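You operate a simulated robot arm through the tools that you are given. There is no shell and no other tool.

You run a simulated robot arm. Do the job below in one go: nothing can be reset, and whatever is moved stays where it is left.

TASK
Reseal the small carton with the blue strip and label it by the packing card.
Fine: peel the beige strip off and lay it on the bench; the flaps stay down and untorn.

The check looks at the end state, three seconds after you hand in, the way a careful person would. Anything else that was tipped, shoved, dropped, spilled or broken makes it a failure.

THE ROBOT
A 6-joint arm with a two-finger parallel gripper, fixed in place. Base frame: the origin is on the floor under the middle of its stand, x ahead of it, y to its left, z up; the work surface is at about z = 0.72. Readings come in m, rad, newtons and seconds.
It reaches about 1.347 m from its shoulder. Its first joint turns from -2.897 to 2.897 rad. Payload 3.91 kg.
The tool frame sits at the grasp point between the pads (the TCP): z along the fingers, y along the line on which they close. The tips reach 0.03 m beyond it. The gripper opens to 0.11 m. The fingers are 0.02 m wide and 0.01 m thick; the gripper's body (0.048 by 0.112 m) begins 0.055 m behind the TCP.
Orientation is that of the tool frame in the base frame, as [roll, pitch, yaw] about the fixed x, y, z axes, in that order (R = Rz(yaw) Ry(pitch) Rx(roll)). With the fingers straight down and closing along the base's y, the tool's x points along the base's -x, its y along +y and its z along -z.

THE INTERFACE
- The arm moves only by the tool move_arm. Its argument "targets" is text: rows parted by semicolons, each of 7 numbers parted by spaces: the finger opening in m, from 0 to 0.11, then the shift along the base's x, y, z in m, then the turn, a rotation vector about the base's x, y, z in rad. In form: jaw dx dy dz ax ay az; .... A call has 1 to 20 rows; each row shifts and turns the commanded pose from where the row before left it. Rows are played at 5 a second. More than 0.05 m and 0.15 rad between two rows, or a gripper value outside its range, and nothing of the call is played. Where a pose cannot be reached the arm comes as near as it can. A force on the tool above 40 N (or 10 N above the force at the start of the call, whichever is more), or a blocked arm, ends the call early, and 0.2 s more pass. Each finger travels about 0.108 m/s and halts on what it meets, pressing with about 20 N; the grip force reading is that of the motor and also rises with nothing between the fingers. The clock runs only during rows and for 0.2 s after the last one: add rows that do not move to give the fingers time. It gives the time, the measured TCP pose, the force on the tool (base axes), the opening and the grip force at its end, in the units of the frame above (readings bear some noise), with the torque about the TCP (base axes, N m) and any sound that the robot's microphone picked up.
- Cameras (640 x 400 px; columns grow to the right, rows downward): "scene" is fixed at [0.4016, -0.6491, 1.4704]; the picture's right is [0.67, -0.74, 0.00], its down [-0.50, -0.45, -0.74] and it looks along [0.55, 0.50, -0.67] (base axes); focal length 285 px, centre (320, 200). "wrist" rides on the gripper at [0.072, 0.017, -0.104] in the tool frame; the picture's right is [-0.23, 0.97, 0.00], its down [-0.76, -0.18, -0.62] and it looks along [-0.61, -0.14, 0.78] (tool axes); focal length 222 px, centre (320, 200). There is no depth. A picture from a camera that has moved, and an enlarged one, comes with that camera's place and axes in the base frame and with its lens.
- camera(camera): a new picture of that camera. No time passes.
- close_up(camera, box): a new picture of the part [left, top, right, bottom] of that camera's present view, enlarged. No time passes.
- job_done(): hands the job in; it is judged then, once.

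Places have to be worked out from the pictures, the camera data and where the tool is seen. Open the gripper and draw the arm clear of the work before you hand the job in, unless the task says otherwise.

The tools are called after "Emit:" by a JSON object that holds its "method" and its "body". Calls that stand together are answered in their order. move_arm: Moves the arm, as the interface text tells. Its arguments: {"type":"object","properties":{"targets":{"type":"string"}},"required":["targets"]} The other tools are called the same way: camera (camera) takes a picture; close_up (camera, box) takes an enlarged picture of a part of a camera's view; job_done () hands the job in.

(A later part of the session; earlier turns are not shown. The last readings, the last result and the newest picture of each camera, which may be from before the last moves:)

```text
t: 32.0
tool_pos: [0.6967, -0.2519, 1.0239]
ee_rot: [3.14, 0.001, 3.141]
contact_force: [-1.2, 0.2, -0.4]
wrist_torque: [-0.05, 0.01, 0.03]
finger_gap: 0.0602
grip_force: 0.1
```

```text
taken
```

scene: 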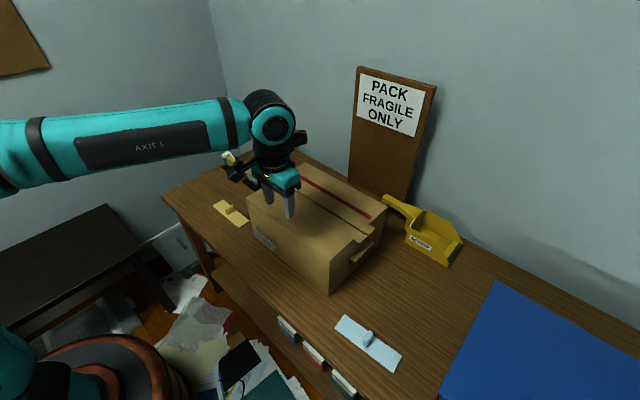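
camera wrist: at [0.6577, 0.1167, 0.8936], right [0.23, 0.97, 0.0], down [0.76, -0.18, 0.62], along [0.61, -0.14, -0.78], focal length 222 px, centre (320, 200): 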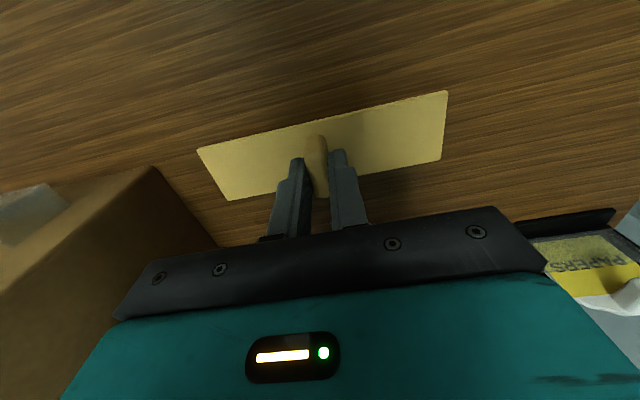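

The beige strip is lying flat. I'll go on to a hover over the blue strip, turning the gripper to match it.

Emit:
{"method": "move_arm", "body": {"targets": "0.06 0 -0.035 0 0 0 0; 0.06 0 -0.035 0 0 0 0; 0.06 0 -0.035 0 0 0 0; 0.06 0 -0.035 0 0 0 0; 0.06 0 -0.035 0 0 0 0.02; 0.06 0 -0.035 0 0 0 0.02; 0.06 0 -0.035 0 0 0 0.02; 0.06 0 -0.035 0 0 0 0.02; 0.06 0 -0.01 -0.03 0 0 0; 0.06 0 0 -0.04 0 0 0; 0.06 0 0 -0.04 0 0 0; 0.06 0 0 -0.04 0 0 0; 0.06 0 0 0 0 0 0"}}

Emit:
{"method": "camera", "body": {"camera": "wrist"}}

Emit:
{"method": "close_up", "body": {"camera": "scene", "box": [290, 260, 450, 360]}}

```text
t: 34.8
tool_pos: [0.6953, -0.5387, 0.8731]
ee_rot: [-3.14, -0.001, -3.061]
contact_force: [0.1, -0.6, 0.4]
wrist_torque: [0.0, -0.01, 0.0]
finger_gap: 0.0601
grip_force: 0.1
```

```text
taken
camera wrist: at [0.6213, -0.5284, 0.9749], right [0.15, 0.99, 0.0], down [0.77, -0.12, 0.62], along [0.62, -0.09, -0.78], focal length 222 px, centre (320, 200)
```

wrist: 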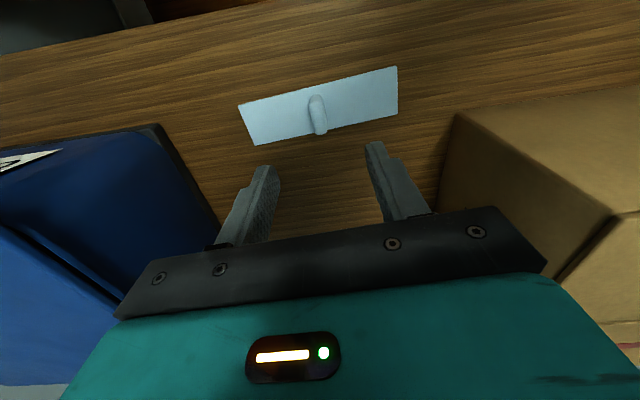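

```text
4.00 times, centred on (370, 310) of scene
camera zoom: at [0.4016, -0.6491, 1.4704], right [0.67, -0.74, 0.0], down [-0.5, -0.45, -0.74], along [0.55, 0.5, -0.67], focal length 1139 px, centre (120, -240)
```

zoom: 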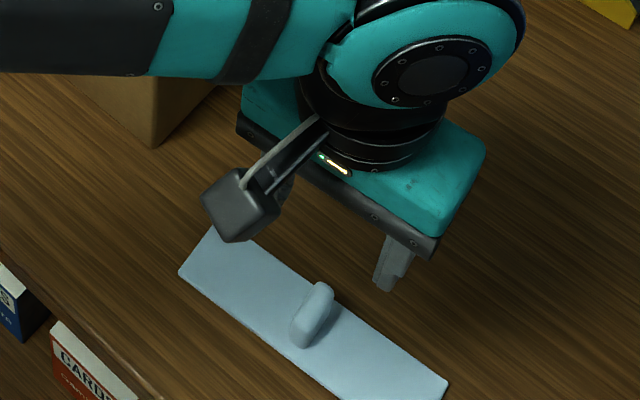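

The blue tab is nearly on the gripper axis. I'll descend to just above it and fine-check position and angle.

Emit:
{"method": "move_arm", "body": {"targets": "0.06 0 -0.001 -0.02 0 0 0; 0.06 0 -0.001 -0.02 0 0 0; 0.06 0 0 -0.015 0 0 0; 0.06 0 0 -0.013 0 0 0; 0.06 0 0 0 0 0 0"}}

Emit:
{"method": "close_up", "body": {"camera": "wrist", "box": [180, 50, 460, 225]}}

Emit:
{"method": "close_up", "body": {"camera": "scene", "box": [310, 290, 430, 365]}}

```text
t: 36.0
tool_pos: [0.6955, -0.5416, 0.806]
ee_rot: [-3.142, 0.001, -3.06]
contact_force: [0.1, -1.4, -0.5]
wrist_torque: [0.04, 0.01, 0.03]
finger_gap: 0.0601
grip_force: 0.0
```

```text
2.29 times, centred on (320, 138) of wrist
camera zoom: at [0.621, -0.5313, 0.9084], right [0.15, 0.99, 0.0], down [0.77, -0.12, 0.62], along [0.62, -0.09, -0.78], focal length 508 px, centre (320, 343)
```

zoom: 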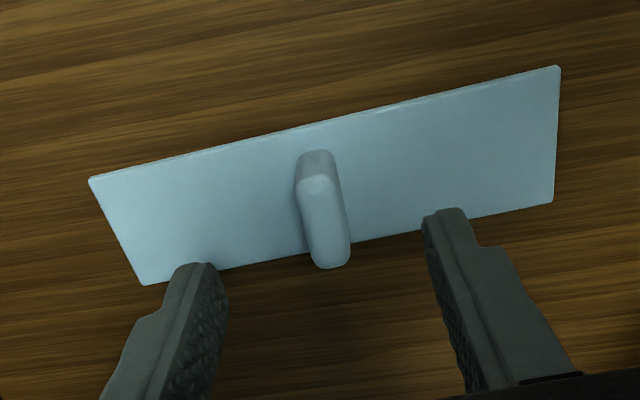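

```text
5.33 times, centred on (370, 328) of scene
camera zoom: at [0.4016, -0.6491, 1.4704], right [0.67, -0.74, 0.0], down [-0.5, -0.45, -0.74], along [0.55, 0.5, -0.67], focal length 1519 px, centre (53, -480)
```

zoom: 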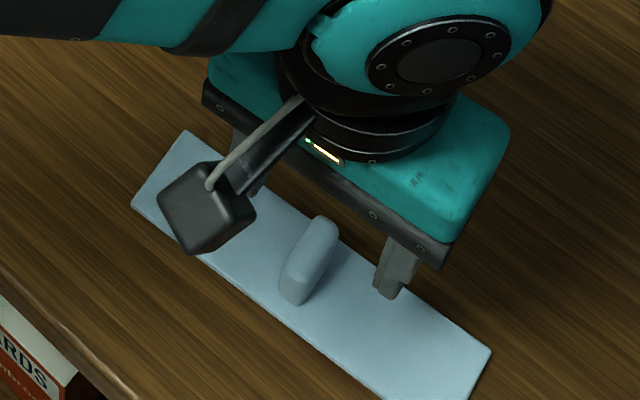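

The strip is parallel to the gripper to within half a degree, and its centre is within 2 mm of the axis. I'll nudge 1 mm, descend to z≈0.765 as with the beige strip, and close.

Emit:
{"method": "move_arm", "body": {"targets": "0.06 0.001 0.001 -0.01 0 0 0; 0.06 0 0 -0.01 0 0 0; 0.06 0 0 -0.01 0 0 0; 0.06 0 0 -0.006 0 0 0; 0.06 0 0 -0.004 0 0 0; 0.045 0 0 0 0 0 0; 0.03 0 0 0 0 0 0; 0.02 0 0 0 0 0 0; 0.012 0 0 0 0 0 0; 0.005 0 0 0 0 0 0; 0 0 0 0 0 0 0; 0 0 0 0 0 0 0"}}

Emit:
{"method": "close_up", "body": {"camera": "wrist", "box": [180, 70, 460, 245]}}

Emit:
{"method": "close_up", "body": {"camera": "scene", "box": [310, 290, 430, 365]}}

```text
t: 38.6
tool_pos: [0.6959, -0.5409, 0.7659]
ee_rot: [-3.141, 0.003, -3.061]
contact_force: [-0.2, 0.2, -0.1]
wrist_torque: [-0.01, 0.02, 0.0]
finger_gap: 0.0129
grip_force: 19.8
```

```text
2.29 times, centred on (320, 158) of wrist
camera zoom: at [0.622, -0.5306, 0.8685], right [0.15, 0.99, 0.0], down [0.77, -0.12, 0.62], along [0.62, -0.09, -0.78], focal length 508 px, centre (320, 297)
```

zoom: 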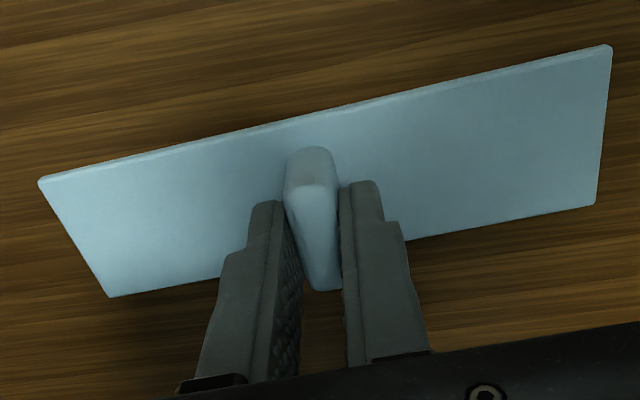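

```text
5.33 times, centred on (370, 328) of scene
camera zoom: at [0.4016, -0.6491, 1.4704], right [0.67, -0.74, 0.0], down [-0.5, -0.45, -0.74], along [0.55, 0.5, -0.67], focal length 1519 px, centre (53, -480)
```

zoom: 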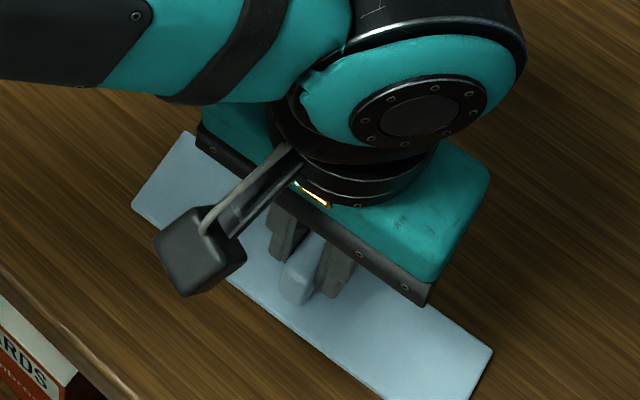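

The grip matches the beige one almost pixel for pixel. I'll lift it straight up gently and check.

Emit:
{"method": "move_arm", "body": {"targets": "0 0 0 0.003 0 0 0; 0 0 0 0.005 0 0 0; 0 0 0 0.01 0 0 0; 0 0 0 0.02 0 0 0; 0 0 0 0.03 0 0 0; 0 0 0 0.04 0 0 0; 0 0 0 0.04 0 0 0; 0 0 0 0.04 0 0 0; 0 0 0 0.04 0 0 0; 0 0 0 0.036 0 0 0; 0 0 0 0 0 0 0"}}

Emit:
{"method": "camera", "body": {"camera": "scene"}}

Emit:
{"method": "camera", "body": {"camera": "wrist"}}

```text
t: 41.0
tool_pos: [0.6959, -0.5425, 1.0311]
ee_rot: [3.142, 0.003, -3.061]
contact_force: [-0.4, 0.0, -0.6]
wrist_torque: [-0.02, -0.04, -0.01]
finger_gap: 0.0131
grip_force: 19.7
```

```text
taken
```

scene: 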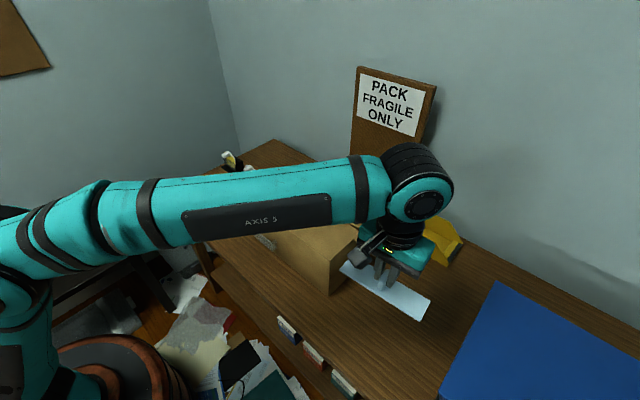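

```text
taken
camera wrist: at [0.6222, -0.5304, 1.1323], right [0.15, 0.99, 0.0], down [0.77, -0.12, 0.62], along [0.62, -0.09, -0.78], focal length 222 px, centre (320, 200)
```

wrist: 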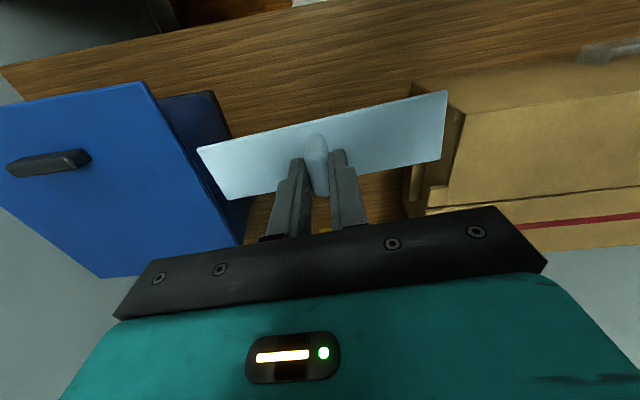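

The blue strip is held level. I'll carry it over the carton to (0.850, −0.220), squaring the yaw back on the way.

Emit:
{"method": "move_arm", "body": {"targets": "0 0.0155 0.0322 0 0 0 0; 0 0.0155 0.0322 0 0 0 0; 0 0.0155 0.0322 0 0 0 0; 0 0.0155 0.0322 0 0 0 -0.02; 0 0.0155 0.0322 0 0 0 -0.02; 0 0.0155 0.0322 0 0 0 -0.02; 0 0.0155 0.0322 0 0 0 -0.02; 0 0.0155 0.0322 0 0 0 0; 0 0.0155 0.0322 0 0 0 0; 0 0.0150 0.0322 0 0 0 0; 0 0 0 -0.02 0 0 0; 0 0 0 -0.02 0 0 0; 0 0 0 0 0 0 0; 0 0 0 0 0 0 0"}}

Emit:
{"method": "camera", "body": {"camera": "wrist"}}

Emit:
{"method": "close_up", "body": {"camera": "scene", "box": [240, 140, 400, 240]}}

```text
t: 44.0
tool_pos: [0.8501, -0.2203, 0.9909]
ee_rot: [3.141, 0.0, 3.141]
contact_force: [-0.3, 0.4, 0.3]
wrist_torque: [0.0, 0.02, -0.02]
finger_gap: 0.0127
grip_force: 20.4
```

```text
taken
camera wrist: at [0.7789, -0.2023, 1.0927], right [0.23, 0.97, 0.0], down [0.76, -0.18, 0.62], along [0.61, -0.14, -0.78], focal length 222 px, centre (320, 200)
```

wrist: 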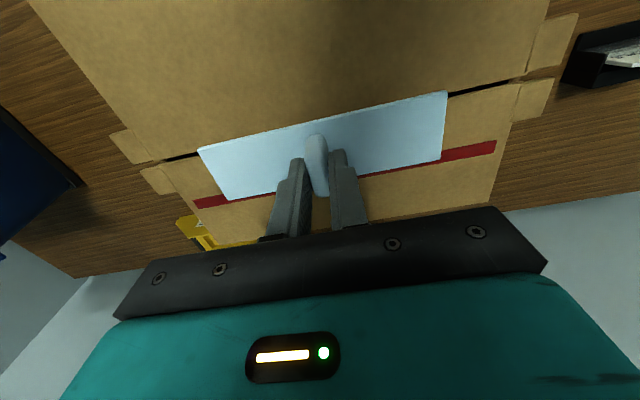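

```text
4.00 times, centred on (320, 190) of scene
camera zoom: at [0.4016, -0.6491, 1.4704], right [0.67, -0.74, 0.0], down [-0.5, -0.45, -0.74], along [0.55, 0.5, -0.67], focal length 1139 px, centre (320, 240)
```

zoom: 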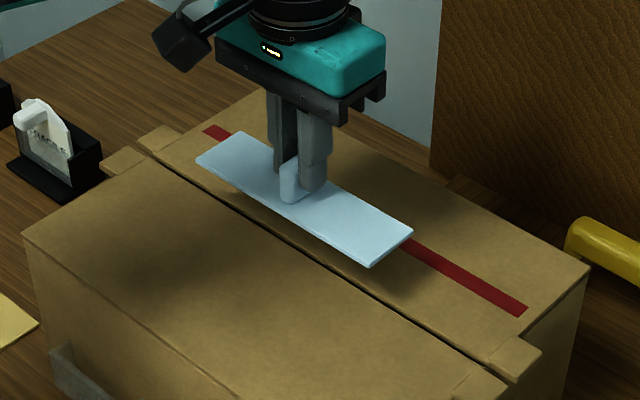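

The strip is level above the seam. I'll lower to about 1 cm above the flaps and check its centring over the seam.

Emit:
{"method": "move_arm", "body": {"targets": "0 0 0 -0.015 0 0 0; 0 0 0 -0.012 0 0 0; 0 0 0 -0.008 0 0 0; 0 0 0 -0.004 0 0 0; 0 0 0 0 0 0 0"}}

Emit:
{"method": "close_up", "body": {"camera": "wrist", "box": [100, 50, 580, 230]}}

Emit:
{"method": "close_up", "body": {"camera": "scene", "box": [260, 165, 380, 240]}}

```text
t: 45.2
tool_pos: [0.8515, -0.22, 0.9511]
ee_rot: [3.141, -0.001, -3.141]
contact_force: [-0.4, 0.4, -0.2]
wrist_torque: [0.02, 0.0, -0.02]
finger_gap: 0.0128
grip_force: 20.1
```

```text
1.33 times, centred on (340, 140) of wrist
camera zoom: at [0.7784, -0.2026, 1.0534], right [0.23, 0.97, 0.0], down [0.76, -0.18, 0.62], along [0.61, -0.14, -0.78], focal length 296 px, centre (293, 280)
```

zoom: 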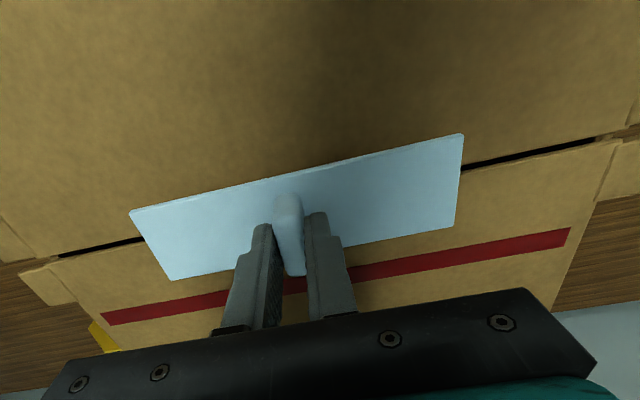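

```text
5.33 times, centred on (320, 202) of scene
camera zoom: at [0.4016, -0.6491, 1.4704], right [0.67, -0.74, 0.0], down [-0.5, -0.45, -0.74], along [0.55, 0.5, -0.67], focal length 1519 px, centre (320, 187)
```

zoom: 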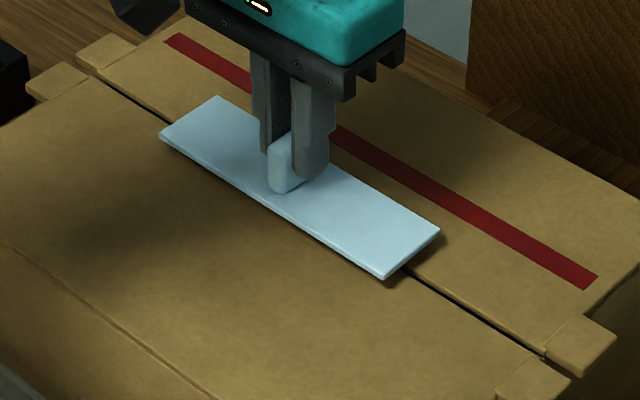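

The strip is close above the seam and parallel to it. I'll lower to 1–2 mm above the flaps so I can judge where the seam meets the strip ends without parallax.

Emit:
{"method": "move_arm", "body": {"targets": "0 0 0 -0.003 0 0 0; 0 0 0 -0.002 0 0 0; 0 0 0 0 0 0 0"}}

Emit:
{"method": "close_up", "body": {"camera": "wrist", "box": [380, 60, 500, 180]}}

Emit:
{"method": "close_up", "body": {"camera": "wrist", "box": [140, 130, 280, 240]}}

Emit:
{"method": "close_up", "body": {"camera": "scene", "box": [275, 170, 355, 230]}}

```text
t: 46.0
tool_pos: [0.851, -0.2194, 0.9458]
ee_rot: [-3.141, 0.002, 3.14]
contact_force: [0.4, -0.4, 0.1]
wrist_torque: [-0.02, 0.01, 0.0]
finger_gap: 0.0128
grip_force: 19.9
```

```text
3.33 times, centred on (440, 120) of wrist
camera zoom: at [0.7782, -0.2025, 1.0487], right [0.23, 0.97, 0.0], down [0.76, -0.18, 0.62], along [0.61, -0.14, -0.78], focal length 740 px, centre (-80, 467)
```

zoom: 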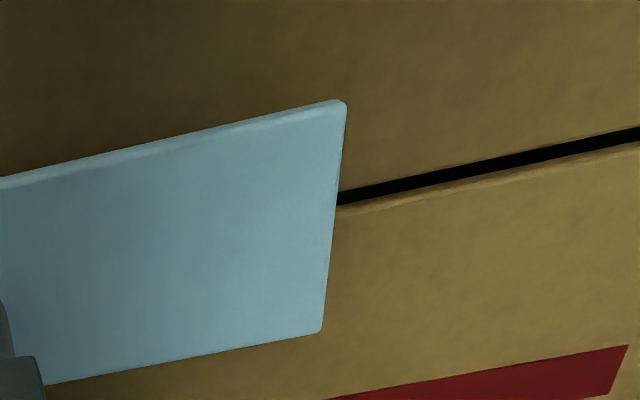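

```text
3.64 times, centred on (210, 185) of wrist
camera zoom: at [0.7782, -0.2025, 1.0487], right [0.23, 0.97, 0.0], down [0.76, -0.18, 0.62], along [0.61, -0.14, -0.78], focal length 808 px, centre (720, 254)
```

zoom: 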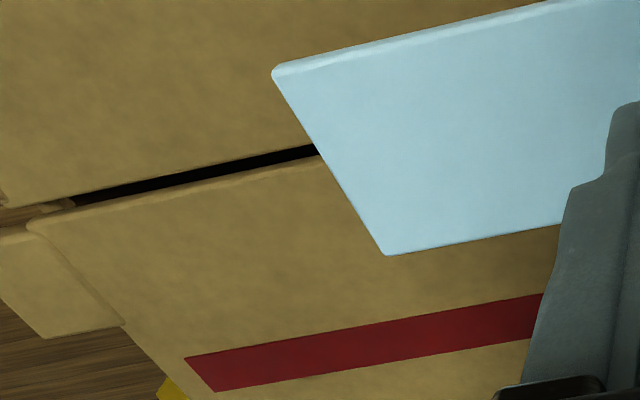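

```text
6.67 times, centred on (315, 200) of scene
camera zoom: at [0.4016, -0.6491, 1.4704], right [0.67, -0.74, 0.0], down [-0.5, -0.45, -0.74], along [0.55, 0.5, -0.67], focal length 1899 px, centre (353, 200)
```

zoom: 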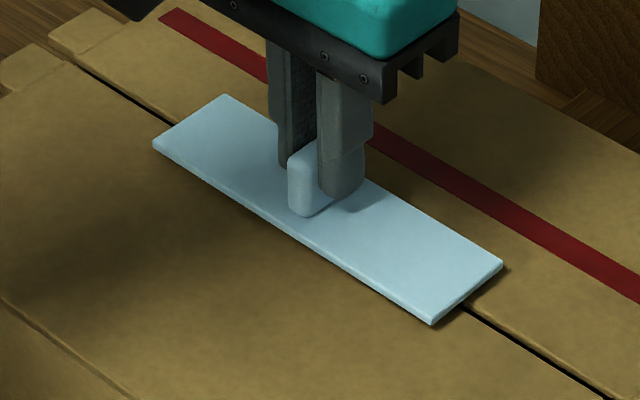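

The strip sits within about 2–4 mm of centre on the seam (slightly to +x), so I'll shift 2 mm toward −x and lower to contact, watching the force.

Emit:
{"method": "move_arm", "body": {"targets": "0 -0.002 0 0 0 0 0; 0 0 0 -0.002 0 0 0; 0 0 0 -0.001 0 0 0; 0 0 0 0 0 0 0"}}

```text
t: 47.0
tool_pos: [0.8489, -0.2191, 0.9437]
ee_rot: [3.141, 0.001, -3.139]
contact_force: [0.1, 0.0, 0.4]
wrist_torque: [0.0, 0.01, 0.02]
finger_gap: 0.013
grip_force: 19.8
```

Emit:
{"method": "move_arm", "body": {"targets": "0 0 0 -0.001 0 0 0; 0 0 0 -0.001 0 0 0; 0 0 0 0 0 0 0"}}

Emit:
{"method": "close_up", "body": {"camera": "scene", "box": [260, 160, 380, 240]}}

```text
t: 47.8
tool_pos: [0.8483, -0.2194, 0.9421]
ee_rot: [-3.141, 0.001, 3.141]
contact_force: [1.7, -0.2, 6.2]
wrist_torque: [-0.03, -0.05, 0.0]
finger_gap: 0.0126
grip_force: 20.3
```

```text
5.00 times, centred on (320, 200) of scene
camera zoom: at [0.4016, -0.6491, 1.4704], right [0.67, -0.74, 0.0], down [-0.5, -0.45, -0.74], along [0.55, 0.5, -0.67], focal length 1424 px, centre (320, 200)
```

zoom: 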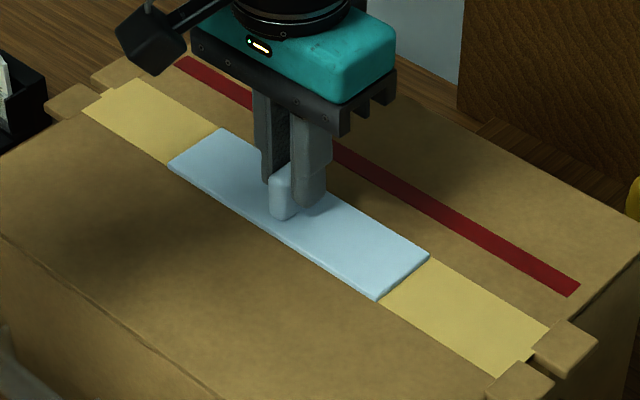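

At 6.2 N of contact the pale seal band has reappeared along the whole seam, and the blue strip lines up with it. I'll press a little more, hold briefly, then check.

Emit:
{"method": "move_arm", "body": {"targets": "0 0 0 -0.001 0 0 0; 0 0 0 -0.0005 0 0 0; 0 0 0 0 0 0 0; 0 0 0 0 0 0 0; 0 0 0 0 0 0 0; 0 0 0 0 0 0 0; 0 0 0 0 0 0 0"}}

Emit:
{"method": "close_up", "body": {"camera": "scene", "box": [240, 155, 400, 255]}}

```text
t: 49.4
tool_pos: [0.8483, -0.2191, 0.9406]
ee_rot: [3.14, 0.003, -3.141]
contact_force: [2.9, -1.0, 20.8]
wrist_torque: [-0.01, 0.05, 0.01]
finger_gap: 0.013
grip_force: 20.0
```

```text
4.00 times, centred on (320, 205) of scene
camera zoom: at [0.4016, -0.6491, 1.4704], right [0.67, -0.74, 0.0], down [-0.5, -0.45, -0.74], along [0.55, 0.5, -0.67], focal length 1139 px, centre (320, 180)
```

zoom: 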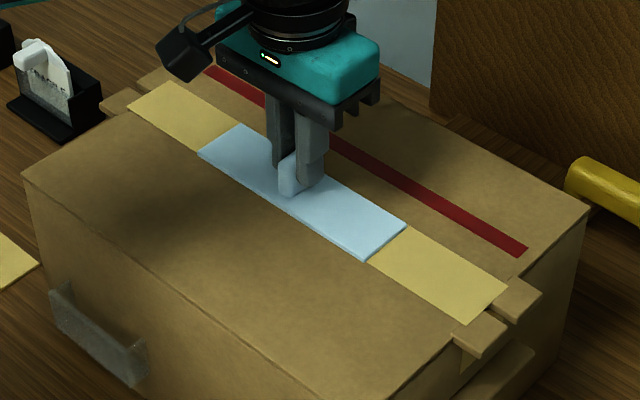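

I pressed at about 20 N and the strip sits flush. I'll relax the press slightly, open the fingers, and rise straight up.

Emit:
{"method": "move_arm", "body": {"targets": "0 0 0 0.001 0 0 0; 0.013 0 0 0.0005 0 0 0; 0.02 0 0 0 0 0 0; 0.035 0 0 0 0 0 0; 0.05 0 0 0 0 0 0; 0.06 0 0 0 0 0 0; 0.06 0 0 0 0 0 0"}}

Emit:
{"method": "close_up", "body": {"camera": "wrist", "box": [100, 50, 580, 230]}}

```text
t: 51.0
tool_pos: [0.8492, -0.2185, 0.9412]
ee_rot: [-3.141, 0.002, -3.141]
contact_force: [0.0, -0.8, 0.1]
wrist_torque: [0.0, 0.01, -0.02]
finger_gap: 0.0599
grip_force: 0.1
```

```text
1.33 times, centred on (340, 140) of wrist
camera zoom: at [0.776, -0.2027, 1.0435], right [0.23, 0.97, 0.0], down [0.76, -0.18, 0.62], along [0.61, -0.14, -0.78], focal length 296 px, centre (293, 280)
```

zoom: 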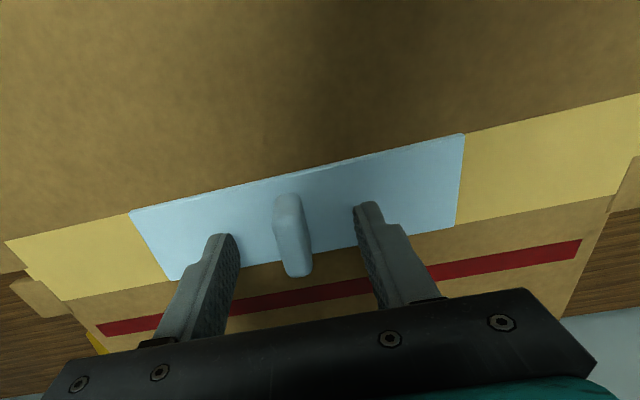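

The seal is in place. I'll rise and travel to view the FRAGILE label in its holder, at about (0.90, 0.18).

Emit:
{"method": "move_arm", "body": {"targets": "0.06 0 0 0.01 0 0 0; 0.06 0 0 0.02 0 0 0; 0.06 0 0 0.03 0 0 0; 0.06 0 0 0.04 0 0 0; 0.06 0 0 0.04 0 0 0; 0.06 0 0 0.02 0 0 0; 0.06 -0.003 0.035 0 0 0 0; 0.06 -0.003 0.035 0 0 0 0; 0.06 -0.003 0.035 0 0 0 0; 0.06 -0.003 0.035 0 0 0 0; 0.06 -0.003 0.035 0 0 0 0; 0.06 -0.003 0.035 0 0 0 0; 0.06 -0.003 0.035 0 0 0 0; 0.06 -0.003 0.035 0 0 0 0; 0.06 -0.003 0.035 0 0 0 0; 0.06 -0.002 0.035 -0.02 0 0 0; 0.06 0 0.035 -0.03 0 0 0; 0.06 0 0.035 -0.03 0 0 0; 0.06 0 0 -0.03 0 0 0; 0.06 0 0 0 0 0 0"}}

Emit:
{"method": "camera", "body": {"camera": "scene"}}

Emit:
{"method": "camera", "body": {"camera": "wrist"}}

```text
t: 55.2
tool_pos: [0.8197, 0.2002, 0.9909]
ee_rot: [3.142, 0.001, 3.14]
contact_force: [-0.8, -0.1, 0.3]
wrist_torque: [-0.03, 0.01, -0.01]
finger_gap: 0.0599
grip_force: 0.0
```

```text
taken
```

scene: 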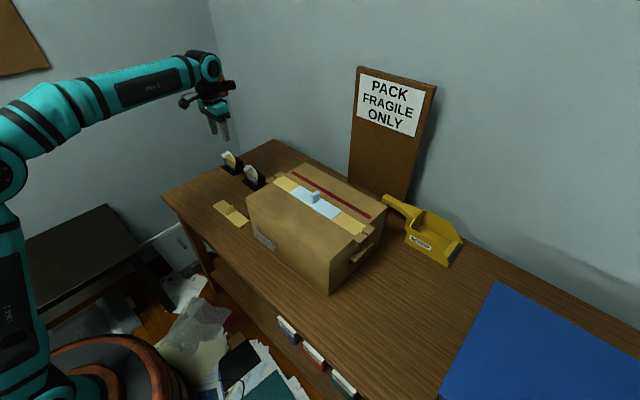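

```text
taken
camera wrist: at [0.7472, 0.2176, 1.0933], right [0.23, 0.97, 0.0], down [0.76, -0.18, 0.62], along [0.61, -0.14, -0.78], focal length 222 px, centre (320, 200)
```

wrist: 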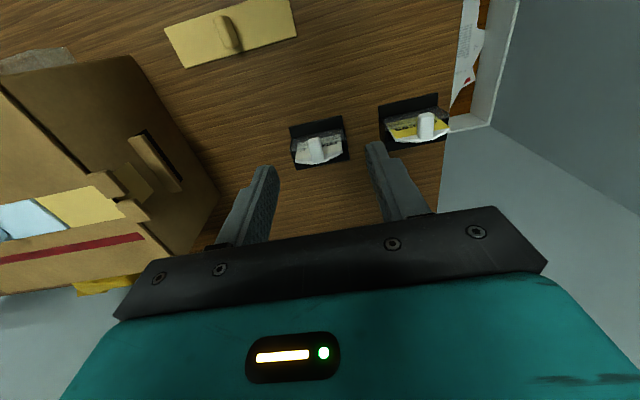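

Emit:
{"method": "close_up", "body": {"camera": "wrist", "box": [270, 90, 370, 180]}}

Emit:
{"method": "close_up", "body": {"camera": "scene", "box": [230, 155, 280, 195]}}

Emit:
{"method": "close_up", "body": {"camera": "scene", "box": [235, 205, 295, 265]}}

```text
4.44 times, centred on (320, 135) of wrist
camera zoom: at [0.7472, 0.2176, 1.0933], right [0.23, 0.97, 0.0], down [0.76, -0.18, 0.62], along [0.61, -0.14, -0.78], focal length 987 px, centre (320, 489)
```

zoom: 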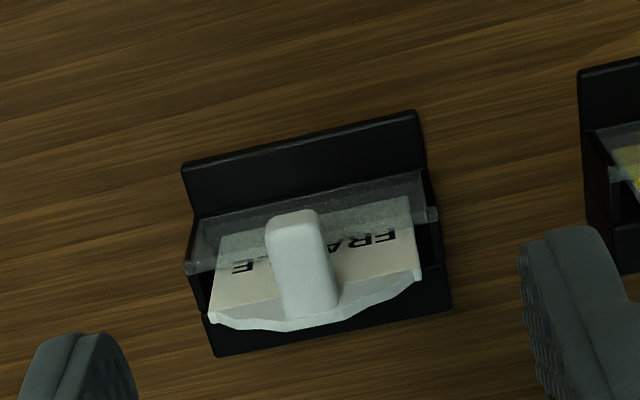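

```text
10.00 times, centred on (255, 175) of scene
camera zoom: at [0.4016, -0.6491, 1.4704], right [0.67, -0.74, 0.0], down [-0.5, -0.45, -0.74], along [0.55, 0.5, -0.67], focal length 2848 px, centre (970, 450)
```

zoom: 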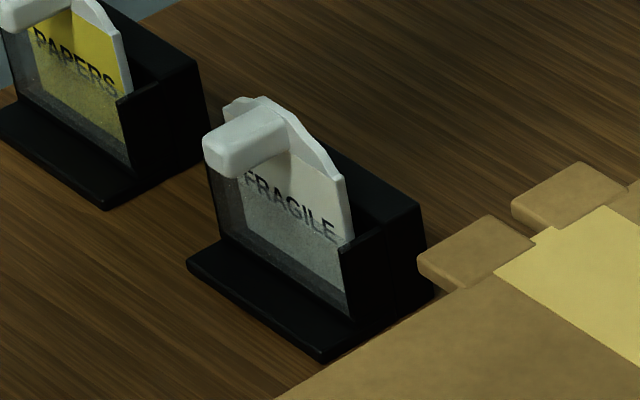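

```text
6.67 times, centred on (265, 235) of scene
camera zoom: at [0.4016, -0.6491, 1.4704], right [0.67, -0.74, 0.0], down [-0.5, -0.45, -0.74], along [0.55, 0.5, -0.67], focal length 1899 px, centre (687, -33)
```

zoom: 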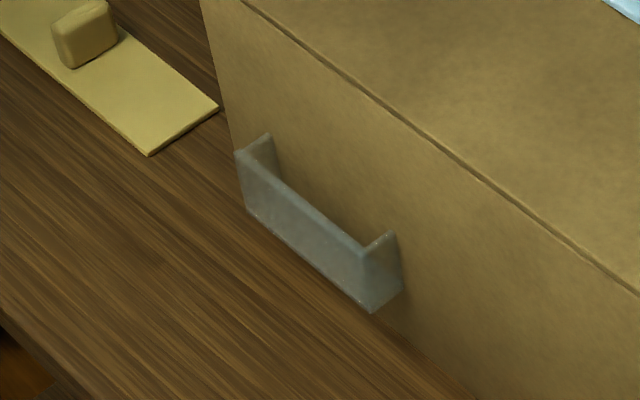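

The FRAGILE label's tab is a bar sticking out toward −x, about 15 mm wide in y, centred near (0.886, 0.181, 0.797). The carton pocket is centred near y −0.138, x 0.70–0.718, with its top at z≈0.81. I'll move to just above the label tab and check.

Emit:
{"method": "move_arm", "body": {"targets": "0.06 0.016 -0.005 -0.02 0 0 0; 0.06 0.016 -0.005 -0.02 0 0 0; 0.06 0.016 -0.005 -0.02 0 0 0; 0.06 0.0183 -0.004 -0.02 0 0 0; 0.06 0 0 -0.02 0 0 0; 0.06 0 0 -0.015 0 0 0; 0.06 0 0 0 0 0 0"}}

Emit:
{"method": "camera", "body": {"camera": "wrist"}}

Emit:
{"method": "close_up", "body": {"camera": "scene", "box": [225, 135, 289, 195]}}

```text
t: 56.8
tool_pos: [0.8857, 0.1814, 0.8766]
ee_rot: [-3.141, 0.003, -3.14]
contact_force: [0.1, -0.4, 0.6]
wrist_torque: [0.03, -0.01, 0.01]
finger_gap: 0.0601
grip_force: 0.0
```

```text
taken
camera wrist: at [0.8129, 0.1985, 0.979], right [0.23, 0.97, 0.0], down [0.76, -0.18, 0.62], along [0.61, -0.14, -0.78], focal length 222 px, centre (320, 200)
```

wrist: 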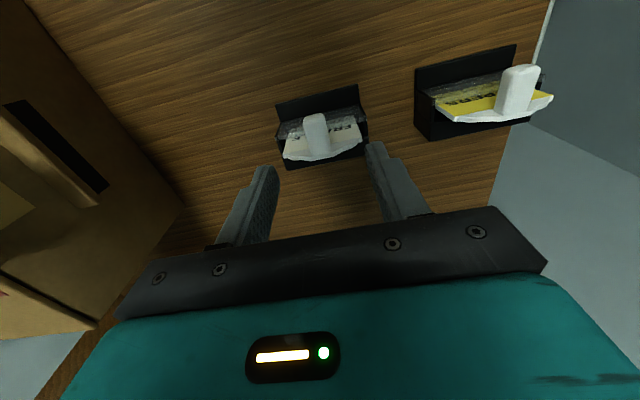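

```text
6.67 times, centred on (257, 165) of scene
camera zoom: at [0.4016, -0.6491, 1.4704], right [0.67, -0.74, 0.0], down [-0.5, -0.45, -0.74], along [0.55, 0.5, -0.67], focal length 1899 px, centre (740, 433)
```

zoom: 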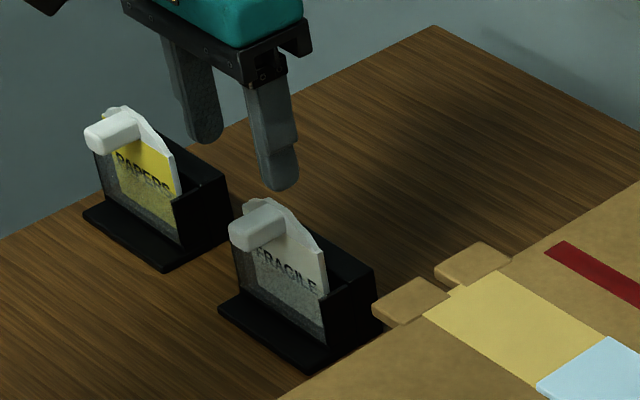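

Both views put the tab right under the gripper axis. I'll zoom once more to confirm before descending.

Emit:
{"method": "close_up", "body": {"camera": "wrist", "box": [250, 70, 410, 180]}}

```text
3.64 times, centred on (330, 125) of wrist
camera zoom: at [0.8129, 0.1985, 0.979], right [0.23, 0.97, 0.0], down [0.76, -0.18, 0.62], along [0.61, -0.14, -0.78], focal length 808 px, centre (284, 473)
```

zoom: 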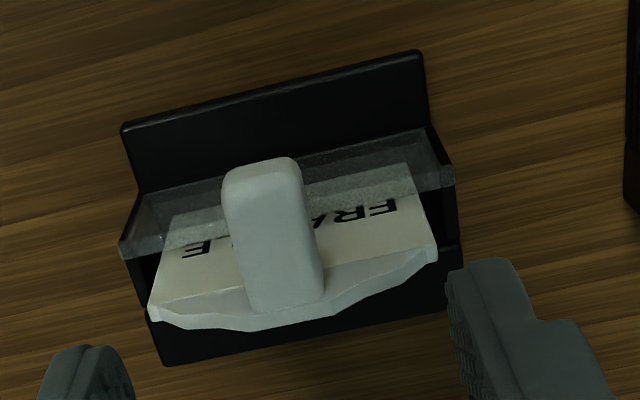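

The tab is about 2 mm to −y of the axis. I'll correct by −2 mm in y, and by −2 mm in x to keep the fingers off the label face, then descend around the tab.

Emit:
{"method": "move_arm", "body": {"targets": "0.06 -0.002 -0.002 0 0 0 0; 0.05 0 0 -0.015 0 0 0; 0.05 0 0 -0.015 0 0 0; 0.05 0 0 -0.01 0 0 0; 0.05 0 0 -0.01 0 0 0; 0.05 0 0 -0.006 0 0 0; 0.05 0 0 0 0 0 0"}}

Emit:
{"method": "close_up", "body": {"camera": "wrist", "box": [220, 80, 420, 220]}}

Emit:
{"method": "close_up", "body": {"camera": "scene", "box": [225, 135, 289, 195]}}

```text
t: 58.4
tool_pos: [0.8843, 0.1799, 0.8196]
ee_rot: [-3.14, 0.001, -3.141]
contact_force: [-0.5, 1.2, 0.0]
wrist_torque: [0.02, 0.0, -0.03]
finger_gap: 0.05
grip_force: 0.1
```

```text
2.86 times, centred on (320, 150) of wrist
camera zoom: at [0.8116, 0.1963, 0.9224], right [0.23, 0.97, 0.0], down [0.76, -0.18, 0.62], along [0.61, -0.14, -0.78], focal length 635 px, centre (320, 343)
```

zoom: 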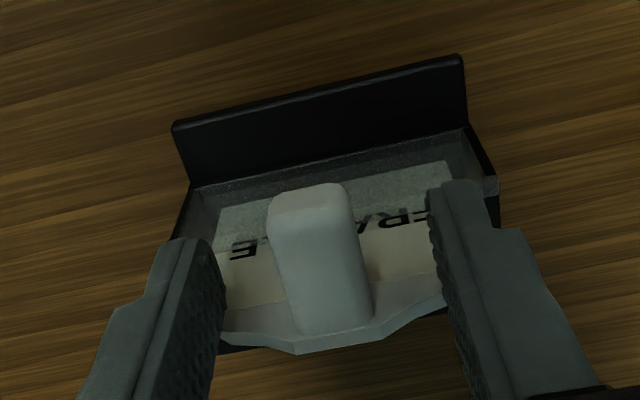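

```text
6.67 times, centred on (257, 165) of scene
camera zoom: at [0.4016, -0.6491, 1.4704], right [0.67, -0.74, 0.0], down [-0.5, -0.45, -0.74], along [0.55, 0.5, -0.67], focal length 1899 px, centre (740, 433)
```

zoom: 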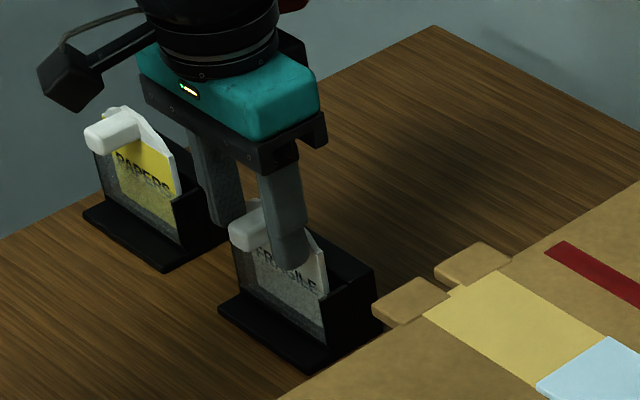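

The fingers straddle the tab with no contact. I'll lower 4 mm more and close gently.

Emit:
{"method": "move_arm", "body": {"targets": "0.05 0 0 -0.004 0 0 0; 0.035 0 0 0 0 0 0; 0.025 0 0 0 0 0 0; 0.018 0 0 0 0 0 0; 0.012 0 0 0 0 0 0; 0.006 0 0 0 0 0 0; 0 0 0 0 0 0 0; 0 0 0 0 0 0 0"}}

Emit:
{"method": "close_up", "body": {"camera": "wrist", "box": [220, 80, 420, 220]}}

Emit:
{"method": "close_up", "body": {"camera": "scene", "box": [225, 135, 289, 195]}}

```text
t: 60.2
tool_pos: [0.8838, 0.1786, 0.8166]
ee_rot: [-3.142, 0.003, 3.14]
contact_force: [0.1, 0.6, 1.4]
wrist_torque: [-0.02, 0.0, 0.05]
finger_gap: 0.017
grip_force: 19.7
```

```text
2.86 times, centred on (320, 150) of wrist
camera zoom: at [0.8114, 0.1962, 0.9184], right [0.23, 0.97, 0.0], down [0.76, -0.18, 0.62], along [0.61, -0.14, -0.78], focal length 635 px, centre (320, 343)
```

zoom: 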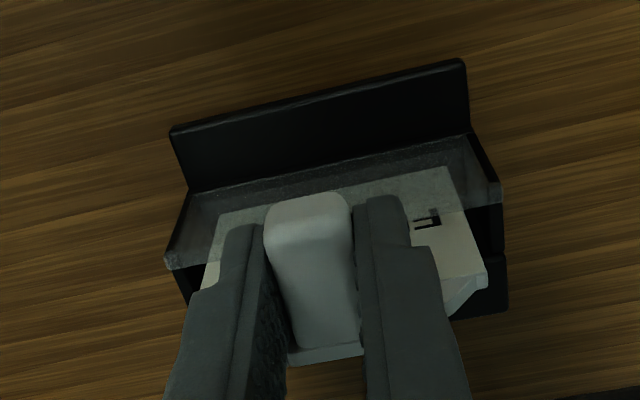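

```text
6.67 times, centred on (257, 165) of scene
camera zoom: at [0.4016, -0.6491, 1.4704], right [0.67, -0.74, 0.0], down [-0.5, -0.45, -0.74], along [0.55, 0.5, -0.67], focal length 1899 px, centre (740, 433)
```

zoom: 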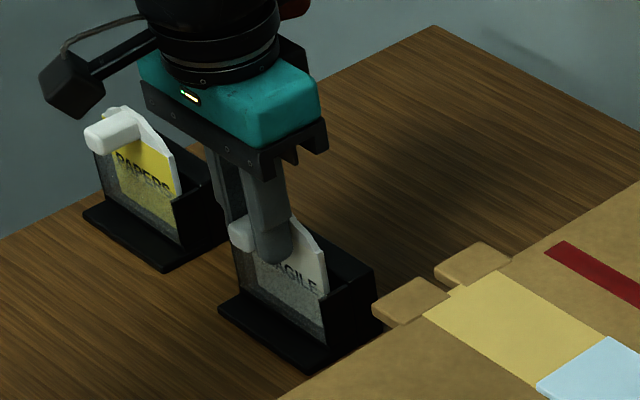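

I have the tab: gap 17 mm, grip force 19.7 N, and the holder hasn't moved. I'll lift straight up slowly at first and check that the holder stays.

Emit:
{"method": "move_arm", "body": {"targets": "0 0 0 0.003 0 0 0; 0 0 0 0.005 0 0 0; 0 0 0 0.008 0 0 0; 0 0 0 0.01 0 0 0; 0 0 0 0.01 0 0 0; 0 0 0 0 0 0 0"}}

Emit:
{"method": "close_up", "body": {"camera": "scene", "box": [225, 135, 289, 195]}}

Emit:
{"method": "close_up", "body": {"camera": "wrist", "box": [220, 60, 420, 220]}}

```text
t: 61.6
tool_pos: [0.8838, 0.1789, 0.8522]
ee_rot: [-3.141, 0.002, -3.14]
contact_force: [0.0, -0.3, -0.9]
wrist_torque: [-0.02, 0.04, -0.02]
finger_gap: 0.0171
grip_force: 20.0
```

```text
6.67 times, centred on (257, 165) of scene
camera zoom: at [0.4016, -0.6491, 1.4704], right [0.67, -0.74, 0.0], down [-0.5, -0.45, -0.74], along [0.55, 0.5, -0.67], focal length 1899 px, centre (740, 433)
```

zoom: 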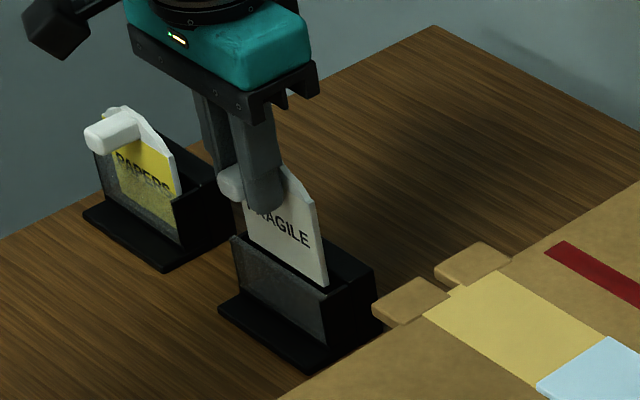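

```text
2.50 times, centred on (320, 140) of wrist
camera zoom: at [0.8117, 0.1962, 0.9546], right [0.23, 0.97, 0.0], down [0.76, -0.18, 0.62], along [0.61, -0.14, -0.78], focal length 555 px, centre (320, 350)
```

zoom: 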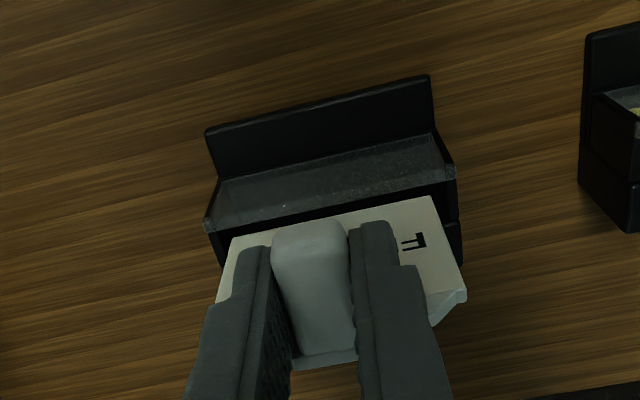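

The label is coming out cleanly and the holder hasn't moved. I'll lift higher, then swing around to in front of the carton.

Emit:
{"method": "move_arm", "body": {"targets": "0 0 0 0.02 0 0 0; 0 0 0 0.03 0 0 0; 0 0 0 0.035 0 0 0; 0 0 0 0.035 0 0 0; 0 0 0 0.035 0 0 0; 0 0 0 0.023 0 0 0; 0 -0.03 0 0 0 0 0; 0 -0.034 0 0 0 0 0; 0 -0.034 -0.02 0 0 0 0; 0 -0.034 -0.03 0 0 0 0; 0 -0.034 -0.033 0 0 0 0; 0 -0.034 -0.033 0 0 0 0; 0 -0.012 -0.033 0 0 0 0; 0 0 -0.033 0 0 0 0; 0 0 -0.033 0 0 0 0; 0 0 -0.033 0 0 0 0; 0 0 -0.033 0 0 0 0; 0 0 -0.033 0 0 0 0; 0 0 0 0 0 0 0"}}

Emit:
{"method": "camera", "body": {"camera": "scene"}}

Emit:
{"method": "camera", "body": {"camera": "wrist"}}

```text
t: 65.6
tool_pos: [0.6724, -0.1349, 1.0302]
ee_rot: [-3.141, 0.001, 3.141]
contact_force: [0.9, 0.0, 0.0]
wrist_torque: [-0.01, 0.0, 0.0]
finger_gap: 0.0175
grip_force: 20.2
```

```text
taken
```

scene: 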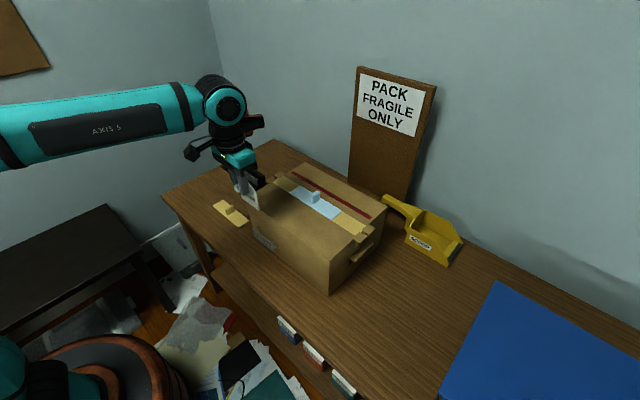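

```text
taken
camera wrist: at [0.5995, -0.1171, 1.1328], right [0.23, 0.97, 0.0], down [0.76, -0.18, 0.62], along [0.61, -0.14, -0.78], focal length 222 px, centre (320, 200)
```

wrist: 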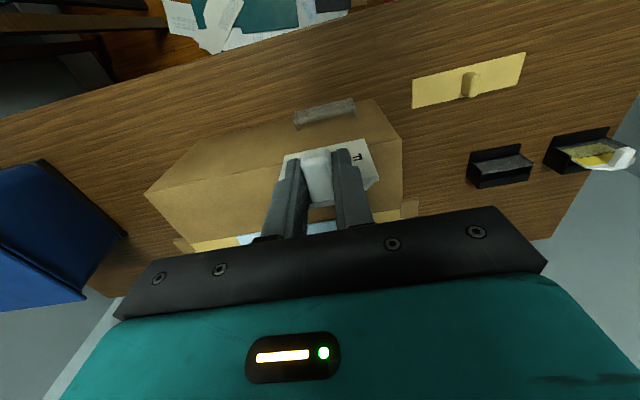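

Emit:
{"method": "close_up", "body": {"camera": "wrist", "box": [260, 80, 400, 220]}}

Emit:
{"method": "close_up", "body": {"camera": "scene", "box": [215, 140, 305, 270]}}

```text
2.86 times, centred on (330, 150) of wrist
camera zoom: at [0.5995, -0.1171, 1.1328], right [0.23, 0.97, 0.0], down [0.76, -0.18, 0.62], along [0.61, -0.14, -0.78], focal length 635 px, centre (291, 343)
```

zoom: 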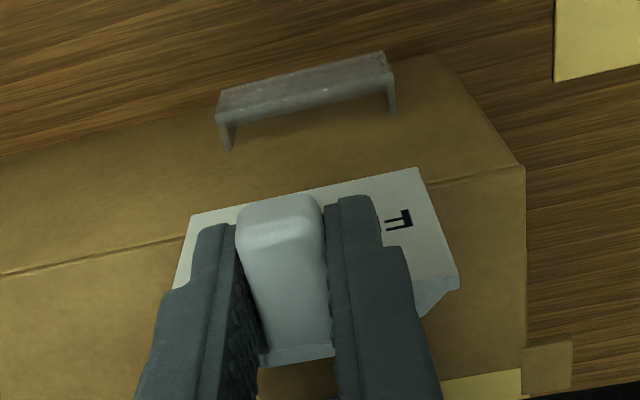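

```text
3.08 times, centred on (260, 205) of scene
camera zoom: at [0.4016, -0.6491, 1.4704], right [0.67, -0.74, 0.0], down [-0.5, -0.45, -0.74], along [0.55, 0.5, -0.67], focal length 876 px, centre (505, 185)
```

zoom: 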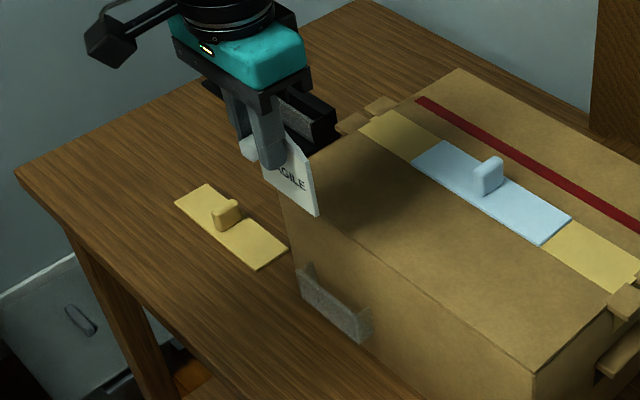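

In the wrist view, the label (y centre −0.134) and the pocket (y centre −0.135, front wall x 0.700, back 0.717) are aligned in y. The label plane needs to move about 20 mm in +x. I'll do that now, then descend until the label's bottom edge is just above the pocket.

Emit:
{"method": "move_arm", "body": {"targets": "0 0.01 0 0 0 0 0; 0 0.01 -0.0005 0 0 0 0; 0 0 0 -0.02 0 0 0; 0 0 0 -0.025 0 0 0; 0 0 0 -0.025 0 0 0; 0 0 0 -0.02 0 0 0; 0 0 0 -0.015 0 0 0; 0 0 0 -0.01 0 0 0; 0 0 0 0 0 0 0"}}

Emit:
{"method": "close_up", "body": {"camera": "wrist", "box": [240, 60, 400, 220]}}

Emit:
{"method": "close_up", "body": {"camera": "scene", "box": [225, 165, 305, 265]}}

```text
t: 67.6
tool_pos: [0.6921, -0.1346, 0.9154]
ee_rot: [3.141, 0.003, -3.141]
contact_force: [0.2, 0.5, -0.9]
wrist_torque: [0.0, 0.02, 0.03]
finger_gap: 0.0174
grip_force: 20.1
```

```text
2.50 times, centred on (320, 140) of wrist
camera zoom: at [0.6188, -0.1175, 1.0177], right [0.23, 0.97, 0.0], down [0.76, -0.18, 0.62], along [0.61, -0.14, -0.78], focal length 555 px, centre (320, 350)
```

zoom: 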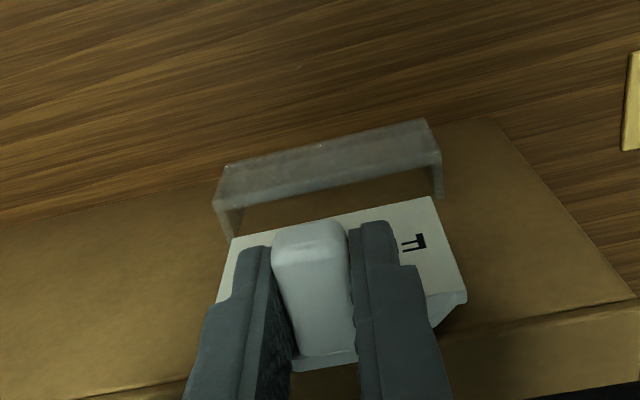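

```text
4.00 times, centred on (265, 215) of scene
camera zoom: at [0.4016, -0.6491, 1.4704], right [0.67, -0.74, 0.0], down [-0.5, -0.45, -0.74], along [0.55, 0.5, -0.67], focal length 1139 px, centre (540, 140)
```

zoom: 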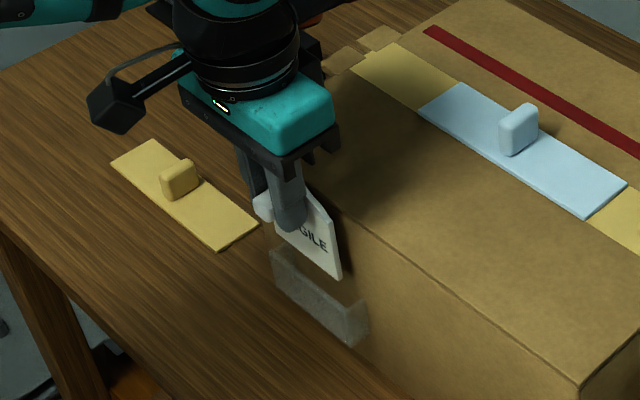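

Both cameras agree: the label is about 3–5 mm clear of every pocket wall. I'll shift −1 mm in y and lower slowly into the mouth, watching the forces.

Emit:
{"method": "move_arm", "body": {"targets": "0 0 -0.001 0 0 0 0; 0 0 0 -0.008 0 0 0; 0 0 0 -0.006 0 0 0; 0 0 0 -0.005 0 0 0; 0 0 0 -0.004 0 0 0; 0 0 0 0 0 0 0"}}

Emit:
{"method": "close_up", "body": {"camera": "wrist", "box": [240, 60, 400, 220]}}

Emit:
{"method": "close_up", "body": {"camera": "scene", "box": [240, 185, 300, 255]}}

```text
t: 69.0
tool_pos: [0.6917, -0.1362, 0.8933]
ee_rot: [-3.14, 0.002, 3.141]
contact_force: [-0.1, 0.1, -0.8]
wrist_torque: [0.01, 0.03, 0.03]
finger_gap: 0.0173
grip_force: 20.5
```

```text
2.50 times, centred on (320, 140) of wrist
camera zoom: at [0.6192, -0.1186, 0.9945], right [0.23, 0.97, 0.0], down [0.76, -0.18, 0.62], along [0.61, -0.14, -0.78], focal length 555 px, centre (320, 350)
```

zoom: 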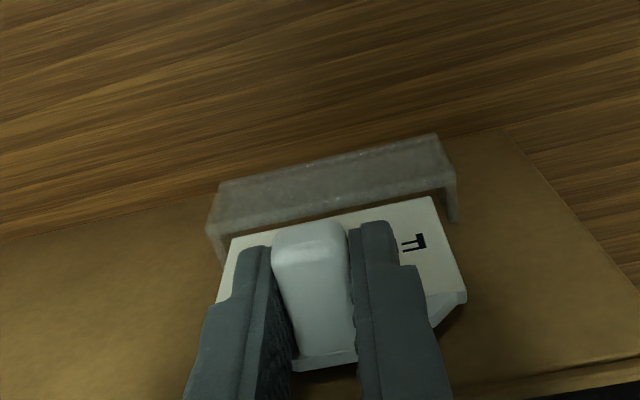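

```text
5.71 times, centred on (270, 220) of scene
camera zoom: at [0.4016, -0.6491, 1.4704], right [0.67, -0.74, 0.0], down [-0.5, -0.45, -0.74], along [0.55, 0.5, -0.67], focal length 1627 px, centre (606, 86)
```

zoom: 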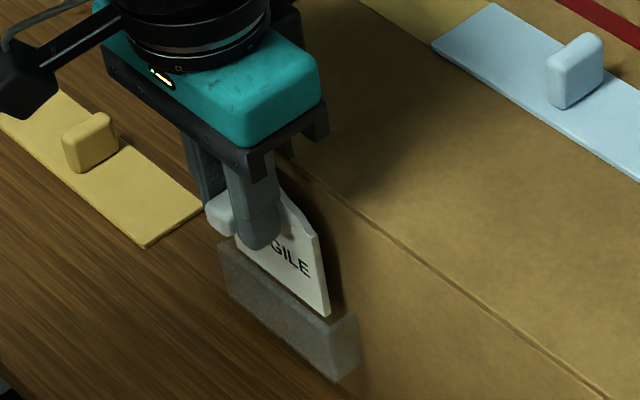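

The label's lower edge is at the pocket mouth with margin on every side. I'll keep lowering in small steps.

Emit:
{"method": "move_arm", "body": {"targets": "0 0 0 -0.004 0 0 0; 0 0 0 -0.004 0 0 0; 0 0 0 -0.004 0 0 0; 0 0 0 0 0 0 0"}}

Emit:
{"method": "close_up", "body": {"camera": "wrist", "box": [240, 60, 400, 220]}}

Emit:
{"method": "close_up", "body": {"camera": "scene", "box": [240, 185, 300, 255]}}

```text
t: 70.0
tool_pos: [0.6922, -0.1349, 0.8801]
ee_rot: [-3.141, 0.002, -3.141]
contact_force: [-0.2, -0.4, -1.1]
wrist_torque: [0.01, 0.03, 0.0]
finger_gap: 0.0172
grip_force: 19.6
```

```text
2.50 times, centred on (320, 140) of wrist
camera zoom: at [0.6191, -0.1189, 0.9828], right [0.23, 0.97, 0.0], down [0.76, -0.18, 0.62], along [0.61, -0.14, -0.78], focal length 555 px, centre (320, 350)
```

zoom: 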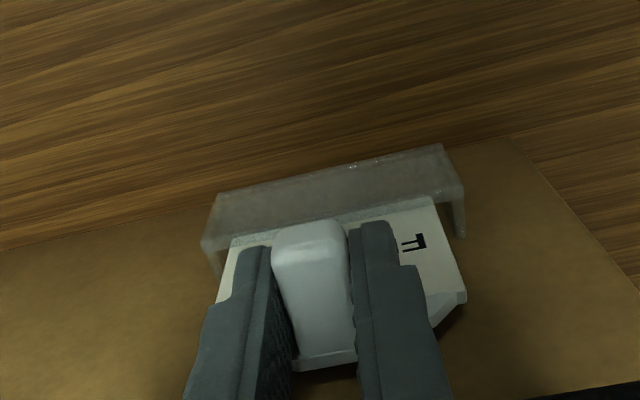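

```text
5.71 times, centred on (270, 220) of scene
camera zoom: at [0.4016, -0.6491, 1.4704], right [0.67, -0.74, 0.0], down [-0.5, -0.45, -0.74], along [0.55, 0.5, -0.67], focal length 1627 px, centre (606, 86)
```

zoom: 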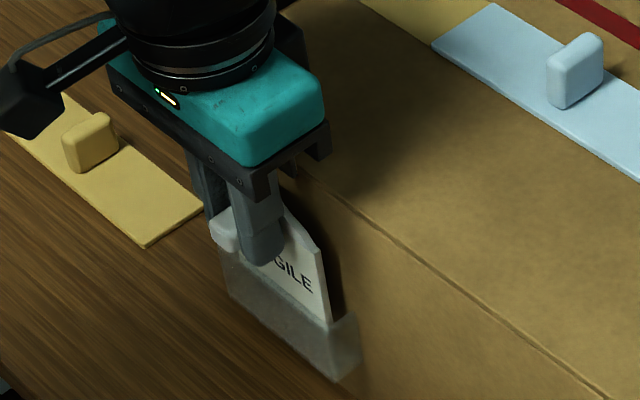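

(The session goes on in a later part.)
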